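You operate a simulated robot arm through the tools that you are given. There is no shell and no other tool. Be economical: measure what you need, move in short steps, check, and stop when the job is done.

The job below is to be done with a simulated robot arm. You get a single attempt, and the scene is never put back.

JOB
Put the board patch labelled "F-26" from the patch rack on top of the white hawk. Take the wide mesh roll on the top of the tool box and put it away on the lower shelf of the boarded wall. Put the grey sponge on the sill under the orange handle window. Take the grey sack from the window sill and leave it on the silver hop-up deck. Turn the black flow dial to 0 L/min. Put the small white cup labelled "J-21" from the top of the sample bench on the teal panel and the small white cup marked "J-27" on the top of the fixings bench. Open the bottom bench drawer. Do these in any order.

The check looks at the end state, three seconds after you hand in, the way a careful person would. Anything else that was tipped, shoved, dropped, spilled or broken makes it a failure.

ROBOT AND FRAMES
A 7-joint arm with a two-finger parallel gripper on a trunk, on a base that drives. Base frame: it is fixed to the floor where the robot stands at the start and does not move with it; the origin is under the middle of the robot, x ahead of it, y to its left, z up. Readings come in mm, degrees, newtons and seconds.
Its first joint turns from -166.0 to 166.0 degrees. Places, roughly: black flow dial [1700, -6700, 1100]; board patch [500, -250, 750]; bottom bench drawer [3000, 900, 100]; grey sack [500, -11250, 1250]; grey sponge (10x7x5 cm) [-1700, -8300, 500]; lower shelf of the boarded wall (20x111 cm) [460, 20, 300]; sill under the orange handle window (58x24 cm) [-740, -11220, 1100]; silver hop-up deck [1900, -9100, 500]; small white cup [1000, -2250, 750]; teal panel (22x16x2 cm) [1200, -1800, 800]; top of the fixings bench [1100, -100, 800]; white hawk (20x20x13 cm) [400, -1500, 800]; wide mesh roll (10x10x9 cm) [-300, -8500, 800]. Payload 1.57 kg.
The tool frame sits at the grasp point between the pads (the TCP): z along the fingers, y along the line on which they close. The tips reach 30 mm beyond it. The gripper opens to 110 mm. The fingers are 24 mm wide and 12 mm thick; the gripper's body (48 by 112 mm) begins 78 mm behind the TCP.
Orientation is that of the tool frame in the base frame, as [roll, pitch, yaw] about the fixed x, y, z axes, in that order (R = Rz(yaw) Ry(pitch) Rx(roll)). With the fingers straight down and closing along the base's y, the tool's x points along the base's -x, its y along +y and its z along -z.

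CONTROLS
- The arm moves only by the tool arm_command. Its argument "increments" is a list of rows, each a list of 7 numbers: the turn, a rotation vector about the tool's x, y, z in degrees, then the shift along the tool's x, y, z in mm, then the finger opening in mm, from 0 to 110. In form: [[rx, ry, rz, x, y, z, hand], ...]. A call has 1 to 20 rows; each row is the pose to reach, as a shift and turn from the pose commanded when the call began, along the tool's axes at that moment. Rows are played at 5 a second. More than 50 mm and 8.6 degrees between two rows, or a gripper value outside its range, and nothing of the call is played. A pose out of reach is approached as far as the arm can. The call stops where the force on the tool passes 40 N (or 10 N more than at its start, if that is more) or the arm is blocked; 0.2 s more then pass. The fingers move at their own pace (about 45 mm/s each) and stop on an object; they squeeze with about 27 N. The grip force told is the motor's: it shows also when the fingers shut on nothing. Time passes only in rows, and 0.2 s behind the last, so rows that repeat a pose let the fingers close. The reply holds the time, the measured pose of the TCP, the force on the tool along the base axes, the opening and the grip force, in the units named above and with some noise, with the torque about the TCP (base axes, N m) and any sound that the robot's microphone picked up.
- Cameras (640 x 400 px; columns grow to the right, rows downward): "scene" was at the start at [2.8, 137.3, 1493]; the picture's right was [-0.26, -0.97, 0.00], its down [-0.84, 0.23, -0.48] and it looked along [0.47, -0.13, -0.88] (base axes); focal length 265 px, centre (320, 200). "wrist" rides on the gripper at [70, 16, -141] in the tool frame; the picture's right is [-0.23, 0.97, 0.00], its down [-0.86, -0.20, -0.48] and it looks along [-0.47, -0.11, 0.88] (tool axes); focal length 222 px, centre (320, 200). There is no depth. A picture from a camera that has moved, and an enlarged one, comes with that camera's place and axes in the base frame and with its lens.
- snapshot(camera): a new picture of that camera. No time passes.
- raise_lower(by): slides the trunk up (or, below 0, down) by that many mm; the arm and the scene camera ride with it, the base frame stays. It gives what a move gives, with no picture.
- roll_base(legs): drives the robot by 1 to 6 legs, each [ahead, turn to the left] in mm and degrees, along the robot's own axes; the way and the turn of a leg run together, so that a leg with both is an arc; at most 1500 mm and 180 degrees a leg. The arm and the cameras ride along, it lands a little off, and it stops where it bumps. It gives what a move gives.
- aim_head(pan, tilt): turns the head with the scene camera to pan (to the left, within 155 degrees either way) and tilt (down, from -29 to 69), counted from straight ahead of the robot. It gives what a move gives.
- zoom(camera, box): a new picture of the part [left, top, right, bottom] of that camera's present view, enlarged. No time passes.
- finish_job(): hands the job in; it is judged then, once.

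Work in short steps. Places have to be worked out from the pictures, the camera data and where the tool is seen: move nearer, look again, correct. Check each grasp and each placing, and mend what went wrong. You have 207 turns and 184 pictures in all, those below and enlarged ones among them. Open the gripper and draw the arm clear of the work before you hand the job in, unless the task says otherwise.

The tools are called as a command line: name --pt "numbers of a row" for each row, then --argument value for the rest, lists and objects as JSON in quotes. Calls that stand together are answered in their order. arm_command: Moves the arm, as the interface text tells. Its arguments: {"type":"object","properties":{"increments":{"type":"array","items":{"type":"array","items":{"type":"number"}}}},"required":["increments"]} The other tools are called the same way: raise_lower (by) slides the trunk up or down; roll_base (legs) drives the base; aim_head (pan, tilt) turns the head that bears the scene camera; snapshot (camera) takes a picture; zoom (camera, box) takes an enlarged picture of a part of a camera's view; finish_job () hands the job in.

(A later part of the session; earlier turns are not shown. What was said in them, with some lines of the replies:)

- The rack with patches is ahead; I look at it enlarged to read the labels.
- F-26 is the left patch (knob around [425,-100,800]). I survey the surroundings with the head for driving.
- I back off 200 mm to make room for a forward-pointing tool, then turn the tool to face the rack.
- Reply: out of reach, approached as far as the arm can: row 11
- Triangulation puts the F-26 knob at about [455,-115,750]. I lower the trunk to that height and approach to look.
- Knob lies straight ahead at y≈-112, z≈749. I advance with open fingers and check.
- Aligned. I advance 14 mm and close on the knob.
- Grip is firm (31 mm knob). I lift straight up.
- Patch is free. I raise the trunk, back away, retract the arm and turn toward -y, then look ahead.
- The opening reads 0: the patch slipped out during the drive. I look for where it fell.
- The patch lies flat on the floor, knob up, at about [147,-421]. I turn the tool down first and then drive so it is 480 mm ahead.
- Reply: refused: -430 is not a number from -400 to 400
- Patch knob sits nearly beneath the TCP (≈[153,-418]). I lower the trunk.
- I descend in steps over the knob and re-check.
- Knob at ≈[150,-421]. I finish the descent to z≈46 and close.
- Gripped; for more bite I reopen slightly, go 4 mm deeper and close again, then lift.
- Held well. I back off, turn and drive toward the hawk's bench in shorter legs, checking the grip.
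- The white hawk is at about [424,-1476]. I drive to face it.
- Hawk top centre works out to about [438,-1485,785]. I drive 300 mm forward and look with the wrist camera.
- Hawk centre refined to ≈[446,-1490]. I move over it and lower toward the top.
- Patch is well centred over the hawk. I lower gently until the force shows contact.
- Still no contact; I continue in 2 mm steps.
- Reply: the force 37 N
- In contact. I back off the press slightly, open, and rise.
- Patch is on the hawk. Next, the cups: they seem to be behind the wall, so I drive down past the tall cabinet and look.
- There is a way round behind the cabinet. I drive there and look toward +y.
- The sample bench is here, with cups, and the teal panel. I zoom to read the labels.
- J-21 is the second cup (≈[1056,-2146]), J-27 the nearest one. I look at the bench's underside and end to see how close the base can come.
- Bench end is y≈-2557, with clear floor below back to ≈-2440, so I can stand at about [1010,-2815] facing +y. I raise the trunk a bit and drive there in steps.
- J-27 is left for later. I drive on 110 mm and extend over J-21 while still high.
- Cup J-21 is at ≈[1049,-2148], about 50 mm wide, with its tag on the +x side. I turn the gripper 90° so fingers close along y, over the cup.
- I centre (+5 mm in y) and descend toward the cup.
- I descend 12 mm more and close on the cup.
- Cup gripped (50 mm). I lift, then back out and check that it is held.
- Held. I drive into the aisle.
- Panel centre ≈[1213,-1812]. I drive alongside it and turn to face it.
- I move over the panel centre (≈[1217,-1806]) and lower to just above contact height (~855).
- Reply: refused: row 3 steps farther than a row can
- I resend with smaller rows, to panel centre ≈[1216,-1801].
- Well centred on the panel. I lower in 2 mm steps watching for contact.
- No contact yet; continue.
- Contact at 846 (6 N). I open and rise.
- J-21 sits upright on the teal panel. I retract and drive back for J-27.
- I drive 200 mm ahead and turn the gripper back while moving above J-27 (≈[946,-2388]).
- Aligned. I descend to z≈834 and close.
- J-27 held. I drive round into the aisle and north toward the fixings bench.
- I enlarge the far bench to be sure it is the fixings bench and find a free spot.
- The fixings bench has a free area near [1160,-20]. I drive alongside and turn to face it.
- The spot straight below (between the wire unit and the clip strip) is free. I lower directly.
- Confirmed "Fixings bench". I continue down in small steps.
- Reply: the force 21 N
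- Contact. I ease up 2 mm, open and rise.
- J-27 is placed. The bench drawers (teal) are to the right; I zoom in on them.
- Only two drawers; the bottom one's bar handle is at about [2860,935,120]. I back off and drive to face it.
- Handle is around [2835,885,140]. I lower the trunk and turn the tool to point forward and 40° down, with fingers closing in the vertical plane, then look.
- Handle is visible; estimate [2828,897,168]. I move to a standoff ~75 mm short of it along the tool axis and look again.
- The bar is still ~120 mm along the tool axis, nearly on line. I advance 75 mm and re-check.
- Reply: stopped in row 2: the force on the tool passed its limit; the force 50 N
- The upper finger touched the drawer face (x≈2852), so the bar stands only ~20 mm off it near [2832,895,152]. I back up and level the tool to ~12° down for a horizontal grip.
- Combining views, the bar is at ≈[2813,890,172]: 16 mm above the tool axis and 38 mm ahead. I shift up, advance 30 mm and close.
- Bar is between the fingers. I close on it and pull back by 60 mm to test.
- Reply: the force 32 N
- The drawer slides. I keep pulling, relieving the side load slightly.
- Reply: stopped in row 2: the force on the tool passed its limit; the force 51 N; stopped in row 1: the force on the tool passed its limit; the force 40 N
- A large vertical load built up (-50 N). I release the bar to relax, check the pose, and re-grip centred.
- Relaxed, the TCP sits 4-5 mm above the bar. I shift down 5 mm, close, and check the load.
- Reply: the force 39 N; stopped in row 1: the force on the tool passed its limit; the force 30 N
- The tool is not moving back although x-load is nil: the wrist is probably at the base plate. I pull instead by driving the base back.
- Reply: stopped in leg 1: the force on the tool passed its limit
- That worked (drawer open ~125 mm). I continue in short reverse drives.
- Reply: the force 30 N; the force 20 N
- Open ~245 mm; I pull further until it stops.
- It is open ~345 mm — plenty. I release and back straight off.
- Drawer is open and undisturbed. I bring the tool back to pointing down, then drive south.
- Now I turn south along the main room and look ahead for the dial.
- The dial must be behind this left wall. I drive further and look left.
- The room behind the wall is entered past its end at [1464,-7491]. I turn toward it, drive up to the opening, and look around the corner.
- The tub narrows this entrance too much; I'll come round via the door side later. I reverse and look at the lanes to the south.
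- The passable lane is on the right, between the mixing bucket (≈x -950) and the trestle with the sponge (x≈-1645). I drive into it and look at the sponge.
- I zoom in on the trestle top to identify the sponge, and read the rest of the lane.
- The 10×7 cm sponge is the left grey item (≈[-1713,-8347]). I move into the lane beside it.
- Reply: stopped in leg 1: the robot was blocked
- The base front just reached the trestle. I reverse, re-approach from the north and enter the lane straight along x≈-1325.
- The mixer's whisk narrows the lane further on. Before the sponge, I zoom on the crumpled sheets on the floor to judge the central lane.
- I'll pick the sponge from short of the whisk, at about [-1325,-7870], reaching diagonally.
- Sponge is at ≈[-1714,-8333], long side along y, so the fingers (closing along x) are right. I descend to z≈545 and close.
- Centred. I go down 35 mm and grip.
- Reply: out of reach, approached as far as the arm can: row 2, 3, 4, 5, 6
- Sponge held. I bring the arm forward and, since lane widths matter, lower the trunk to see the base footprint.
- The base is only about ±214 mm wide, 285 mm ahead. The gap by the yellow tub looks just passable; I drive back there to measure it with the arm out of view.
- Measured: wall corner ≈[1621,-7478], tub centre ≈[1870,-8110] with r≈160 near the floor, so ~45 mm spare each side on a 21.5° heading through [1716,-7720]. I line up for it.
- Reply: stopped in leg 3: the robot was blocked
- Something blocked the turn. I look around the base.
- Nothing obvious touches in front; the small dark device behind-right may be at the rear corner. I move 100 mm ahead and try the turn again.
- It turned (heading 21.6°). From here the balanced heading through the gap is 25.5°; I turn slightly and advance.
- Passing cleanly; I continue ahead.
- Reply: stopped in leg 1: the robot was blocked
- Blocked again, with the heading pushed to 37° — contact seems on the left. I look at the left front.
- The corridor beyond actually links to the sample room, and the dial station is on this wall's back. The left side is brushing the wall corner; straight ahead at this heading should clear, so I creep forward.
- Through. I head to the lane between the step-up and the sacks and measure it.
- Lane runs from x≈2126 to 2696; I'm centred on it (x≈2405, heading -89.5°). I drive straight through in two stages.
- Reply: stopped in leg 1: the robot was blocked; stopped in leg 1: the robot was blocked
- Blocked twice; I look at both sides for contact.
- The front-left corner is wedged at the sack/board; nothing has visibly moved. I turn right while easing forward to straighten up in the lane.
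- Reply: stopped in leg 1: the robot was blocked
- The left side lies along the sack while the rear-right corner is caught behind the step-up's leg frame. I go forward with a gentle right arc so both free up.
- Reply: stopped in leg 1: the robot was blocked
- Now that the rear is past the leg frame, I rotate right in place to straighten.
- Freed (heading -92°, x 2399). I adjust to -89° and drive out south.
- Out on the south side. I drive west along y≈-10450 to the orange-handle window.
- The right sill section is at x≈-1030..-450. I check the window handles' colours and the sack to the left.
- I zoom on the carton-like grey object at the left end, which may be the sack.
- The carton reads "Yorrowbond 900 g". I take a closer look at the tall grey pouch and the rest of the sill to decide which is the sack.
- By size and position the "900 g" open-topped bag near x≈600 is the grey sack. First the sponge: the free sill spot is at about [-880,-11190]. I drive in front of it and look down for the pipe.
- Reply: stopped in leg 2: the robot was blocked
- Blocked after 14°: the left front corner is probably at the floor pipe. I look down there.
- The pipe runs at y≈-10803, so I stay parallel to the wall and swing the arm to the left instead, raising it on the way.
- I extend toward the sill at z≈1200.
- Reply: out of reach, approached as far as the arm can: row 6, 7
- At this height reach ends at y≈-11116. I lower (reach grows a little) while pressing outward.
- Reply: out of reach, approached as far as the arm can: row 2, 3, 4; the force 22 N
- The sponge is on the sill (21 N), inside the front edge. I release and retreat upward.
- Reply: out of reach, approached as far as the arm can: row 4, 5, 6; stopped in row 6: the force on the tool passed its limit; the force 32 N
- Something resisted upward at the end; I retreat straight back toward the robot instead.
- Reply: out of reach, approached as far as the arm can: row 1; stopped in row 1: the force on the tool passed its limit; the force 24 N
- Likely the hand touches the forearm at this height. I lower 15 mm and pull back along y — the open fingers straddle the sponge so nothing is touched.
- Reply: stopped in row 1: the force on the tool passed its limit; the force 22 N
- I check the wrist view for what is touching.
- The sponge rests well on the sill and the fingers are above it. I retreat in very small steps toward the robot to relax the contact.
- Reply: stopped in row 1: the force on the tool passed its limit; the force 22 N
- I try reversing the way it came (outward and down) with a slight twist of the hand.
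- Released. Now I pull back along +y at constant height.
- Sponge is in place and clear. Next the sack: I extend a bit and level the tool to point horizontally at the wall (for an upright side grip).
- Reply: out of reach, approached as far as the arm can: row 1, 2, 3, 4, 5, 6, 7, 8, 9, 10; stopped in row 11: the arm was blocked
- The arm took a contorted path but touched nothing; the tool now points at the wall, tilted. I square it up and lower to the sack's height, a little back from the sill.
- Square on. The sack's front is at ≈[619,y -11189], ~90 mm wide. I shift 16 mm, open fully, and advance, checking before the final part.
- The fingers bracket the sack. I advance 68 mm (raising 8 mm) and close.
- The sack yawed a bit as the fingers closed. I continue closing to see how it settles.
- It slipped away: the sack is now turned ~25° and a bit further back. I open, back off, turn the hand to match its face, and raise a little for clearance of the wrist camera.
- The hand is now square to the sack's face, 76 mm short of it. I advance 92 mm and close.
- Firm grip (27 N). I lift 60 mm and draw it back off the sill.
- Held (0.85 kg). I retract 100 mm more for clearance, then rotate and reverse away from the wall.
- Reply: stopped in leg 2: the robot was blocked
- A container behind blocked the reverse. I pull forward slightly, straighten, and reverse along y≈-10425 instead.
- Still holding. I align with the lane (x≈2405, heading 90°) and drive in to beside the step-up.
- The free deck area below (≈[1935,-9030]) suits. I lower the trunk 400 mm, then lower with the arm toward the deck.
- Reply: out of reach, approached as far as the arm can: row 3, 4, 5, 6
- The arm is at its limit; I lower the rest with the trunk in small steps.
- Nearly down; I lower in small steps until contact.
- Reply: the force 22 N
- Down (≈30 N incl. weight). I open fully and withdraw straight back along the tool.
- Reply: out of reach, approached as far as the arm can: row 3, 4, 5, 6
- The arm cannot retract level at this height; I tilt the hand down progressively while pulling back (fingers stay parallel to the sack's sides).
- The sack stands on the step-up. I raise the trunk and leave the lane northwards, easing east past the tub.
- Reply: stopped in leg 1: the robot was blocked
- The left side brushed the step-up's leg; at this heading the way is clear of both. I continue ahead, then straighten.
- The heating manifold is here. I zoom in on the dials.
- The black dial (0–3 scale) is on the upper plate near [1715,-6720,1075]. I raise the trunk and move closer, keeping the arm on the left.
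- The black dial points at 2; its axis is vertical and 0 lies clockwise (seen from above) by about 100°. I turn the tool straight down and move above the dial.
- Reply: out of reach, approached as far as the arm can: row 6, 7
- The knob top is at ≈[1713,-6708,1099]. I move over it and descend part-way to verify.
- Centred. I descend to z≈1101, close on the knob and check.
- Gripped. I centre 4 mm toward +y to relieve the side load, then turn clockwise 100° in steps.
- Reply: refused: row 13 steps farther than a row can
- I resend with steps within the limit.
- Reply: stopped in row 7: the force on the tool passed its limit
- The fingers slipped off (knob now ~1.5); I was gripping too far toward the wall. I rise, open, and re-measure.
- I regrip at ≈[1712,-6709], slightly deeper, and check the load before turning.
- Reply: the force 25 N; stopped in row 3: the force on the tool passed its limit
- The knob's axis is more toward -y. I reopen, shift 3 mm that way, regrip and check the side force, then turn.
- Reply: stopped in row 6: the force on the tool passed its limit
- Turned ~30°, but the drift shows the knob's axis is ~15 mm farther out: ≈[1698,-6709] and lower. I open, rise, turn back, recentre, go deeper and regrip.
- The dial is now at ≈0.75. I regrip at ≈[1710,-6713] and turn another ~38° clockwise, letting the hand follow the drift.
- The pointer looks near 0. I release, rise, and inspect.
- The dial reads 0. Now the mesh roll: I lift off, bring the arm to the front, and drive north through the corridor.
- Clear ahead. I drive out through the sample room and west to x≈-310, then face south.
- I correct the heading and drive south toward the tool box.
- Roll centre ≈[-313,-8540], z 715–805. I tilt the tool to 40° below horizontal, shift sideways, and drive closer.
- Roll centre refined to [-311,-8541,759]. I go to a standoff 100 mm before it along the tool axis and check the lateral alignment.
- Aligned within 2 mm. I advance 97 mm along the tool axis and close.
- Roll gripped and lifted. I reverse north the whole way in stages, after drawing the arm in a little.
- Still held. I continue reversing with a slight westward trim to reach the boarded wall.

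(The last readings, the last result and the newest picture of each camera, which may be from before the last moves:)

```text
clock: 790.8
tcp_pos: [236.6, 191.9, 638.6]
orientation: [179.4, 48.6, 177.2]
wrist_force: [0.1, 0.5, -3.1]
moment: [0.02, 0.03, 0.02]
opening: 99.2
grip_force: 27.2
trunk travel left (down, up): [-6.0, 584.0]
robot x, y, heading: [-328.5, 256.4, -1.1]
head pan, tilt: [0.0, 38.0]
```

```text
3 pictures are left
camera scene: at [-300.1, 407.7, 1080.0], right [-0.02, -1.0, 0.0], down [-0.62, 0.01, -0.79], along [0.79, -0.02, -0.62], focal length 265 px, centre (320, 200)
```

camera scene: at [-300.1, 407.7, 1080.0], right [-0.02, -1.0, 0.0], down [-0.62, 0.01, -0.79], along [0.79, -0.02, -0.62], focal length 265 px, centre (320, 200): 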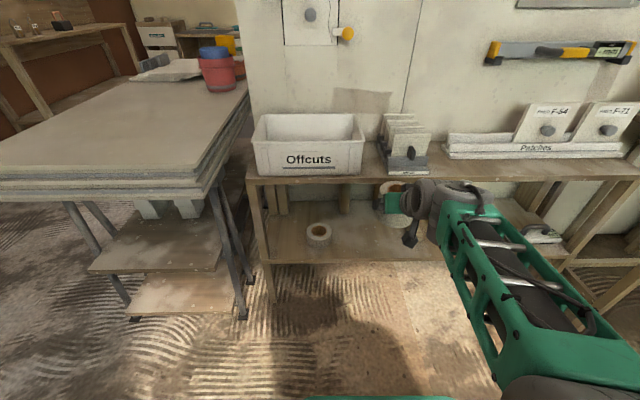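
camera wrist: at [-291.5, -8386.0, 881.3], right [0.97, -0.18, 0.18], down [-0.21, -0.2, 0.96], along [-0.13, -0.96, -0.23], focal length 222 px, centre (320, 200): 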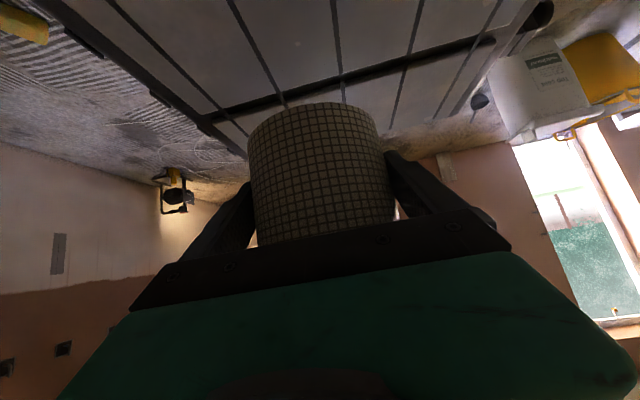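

The shelf's front edge is at x≈325 and there's free space around y≈200. I lower the arm in front of the shelf first.

arm_command --pt "0 0 0 29 0 25.6 80" --pt "0 0 0 58 0 51 80" --pt "0 0 0 86.6 0 76.7 80" --pt "0 0 0 115.4 0 102 80" --pt "0 0 0 144 0 128 80" --pt "0 0 0 173 0 153 80" --pt "0 0 0 200 0 177 80"

roll_base --legs '[[0, 1], [195, 0]]'

snapshot --camera "scene"

```text
clock: 792.4
tcp_pos: [238.2, 195.3, 371.9]
orientation: [179.4, 48.5, 177.2]
wrist_force: [0.7, 0.7, -2.5]
moment: [-0.01, 0.05, -0.02]
opening: 99.2
grip_force: 26.5
trunk travel left (down, up): [-6.0, 584.0]
robot x, y, heading: [-328.6, 254.0, -1.2]
head pan, tilt: [0.0, 38.0]
```

```text
clock: 794.3
tcp_pos: [433.9, 204.9, 372.0]
orientation: [179.3, 48.6, 178.2]
wrist_force: [-0.1, 0.4, -3.4]
moment: [-0.05, 0.0, 0.0]
opening: 99.4
grip_force: 26.8
trunk travel left (down, up): [-6.0, 584.0]
robot x, y, heading: [-134.1, 252.1, -0.3]
head pan, tilt: [0.0, 38.0]
```

```text
2 pictures are left
camera scene: at [-106.5, 407.9, 1079.9], right [0.0, -1.0, 0.0], down [-0.62, 0.0, -0.79], along [0.79, 0.0, -0.62], focal length 265 px, centre (320, 200)
```

scene: 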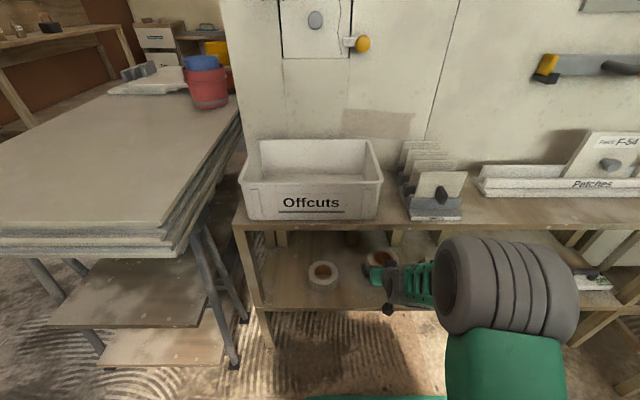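

The roll is over the shelf. I lower gently to contact.

arm_command --pt "0 0 0 5 0 4.4 80" --pt "0 0 0 10 0 8.8 80" --pt "0 0 0 13 0 11.5 80"

arm_command --pt "0 0 0 1.5 0 1.3 80" --pt "0 0 0 3 0 2.7 80" --pt "0 0 0 4.5 0 4 80"

```text
clock: 795.1
tcp_pos: [434.3, 206.8, 355.1]
orientation: [179.5, 48.5, 178.2]
wrist_force: [0.3, -0.2, -2.7]
moment: [0.04, 0.05, -0.01]
opening: 99.4
grip_force: 26.6
trunk travel left (down, up): [-6.0, 584.0]
robot x, y, heading: [-130.1, 253.2, 0.2]
head pan, tilt: [0.0, 38.0]
```

```text
clock: 795.9
tcp_pos: [434.1, 205.7, 349.6]
orientation: [179.4, 48.5, 178.2]
wrist_force: [0.3, 0.5, -1.7]
moment: [-0.04, 0.02, -0.01]
opening: 99.5
grip_force: 26.9
trunk travel left (down, up): [-6.0, 584.0]
robot x, y, heading: [-132.4, 248.3, -0.2]
head pan, tilt: [0.0, 38.0]
```

arm_command --pt "0 0 0 1.5 0 1.3 80" --pt "0 0 0 3 0 2.7 80" --pt "0 0 0 4.5 0 4 80"

arm_command --pt "0 0 0 1.5 0 1.3 80" --pt "0 0 0 3 0 2.7 80"

```text
clock: 796.7
tcp_pos: [437.0, 206.5, 347.6]
orientation: [179.5, 48.9, 178.3]
wrist_force: [-9.4, 2.2, 21.9]
moment: [-0.99, 0.45, -0.43]
opening: 99.3
grip_force: 26.6
trunk travel left (down, up): [-6.0, 584.0]
robot x, y, heading: [-133.8, 252.2, -0.1]
head pan, tilt: [0.0, 38.0]
```

```text
clock: 797.3
tcp_pos: [436.1, 206.0, 342.8]
orientation: [179.3, 49.1, 178.3]
wrist_force: [-3.1, 3.2, 32.8]
moment: [-0.8, -0.34, 0.05]
opening: 99.6
grip_force: 26.8
trunk travel left (down, up): [-6.0, 584.0]
robot x, y, heading: [-133.3, 253.7, -0.1]
head pan, tilt: [0.0, 38.0]
```

The roll is on the shelf. I ease off, open fully and withdraw along the tool axis.

arm_command --pt "0 0 0 -3 0 -2.7 80" --pt "0 0 0 -3 0 -2.7 110" --pt "0 0 0 -3 0 -2.7 110" --pt "0 0 0 -3 0 -15 110" --pt "0 0 0 -3 0 -35 110" --pt "0 0 0 -3 0 -60 110" --pt "0 0 0 -3 0 -90 110"

roll_base --legs '[[-350, 0]]'

snapshot --camera "scene"

```text
clock: 798.9
tcp_pos: [368.6, 208.3, 399.6]
orientation: [179.3, 48.5, 178.2]
wrist_force: [-0.1, -0.6, 0.2]
moment: [0.0, 0.01, 0.02]
opening: 110.1
grip_force: 0.1
trunk travel left (down, up): [-6.0, 584.0]
robot x, y, heading: [-129.1, 253.0, 0.1]
head pan, tilt: [0.0, 38.0]
```

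```text
clock: 801.2
tcp_pos: [21.6, 209.0, 400.1]
orientation: [179.4, 48.5, 178.3]
wrist_force: [-0.3, -0.2, 0.1]
moment: [-0.06, 0.01, 0.02]
opening: 110.0
grip_force: 0.1
trunk travel left (down, up): [-6.0, 584.0]
robot x, y, heading: [-481.4, 253.0, 0.2]
head pan, tilt: [0.0, 38.0]
```

```text
1 pictures are left
camera scene: at [-455.8, 408.0, 1079.9], right [0.0, -1.0, 0.0], down [-0.62, 0.0, -0.79], along [0.79, 0.0, -0.62], focal length 265 px, centre (320, 200)
```

scene: 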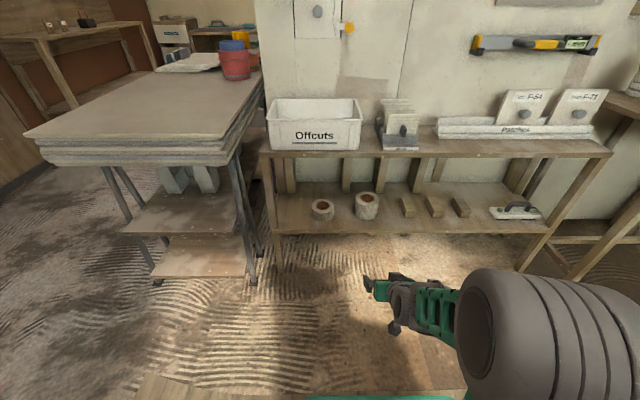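

All the items are done and the mesh roll now stands on the lower shelf; the gripper is open and the arm is clear. I hand in.

finish_job

```text
The job is handed in.
```

I did every task on the list and handed the job in with the gripper open and the arm clear, but several bumps along the way could still fail the check.

- **Patch F-26:** it is on the white hawk. I dropped it on the floor once while driving and picked it up again.
- **Mesh roll:** it stands on the lower shelf of the boarded wall.
- **Sponge:** it is on the right-hand end of the sill at the position given. I never saw the handle's colour.
- **Sack:** I took the open-topped "Yorrowbond 900 g" bag, because it sat at the given position. A grey pouch further along the same sill was the other candidate. It turned and slid back on the first grip, then I placed it upright on the hop-up deck.
- **Dial:** the black flow dial points to 0 L/min.
- **Cups:** J-21 is on the teal panel and J-27 is on the fixings bench.
- **Drawer:** the bottom drawer is open about 345 mm.

**Contacts:** in the tight lanes the base was stopped against the sponge trestle, a wall corner, the floor sacks and board, the deck's leg, a floor pipe and a container. It probably also brushed the yellow tub and a small device on the floor. I saw nothing clearly tipped or moved. I couldn't rule out small nudges, especially to the tub.
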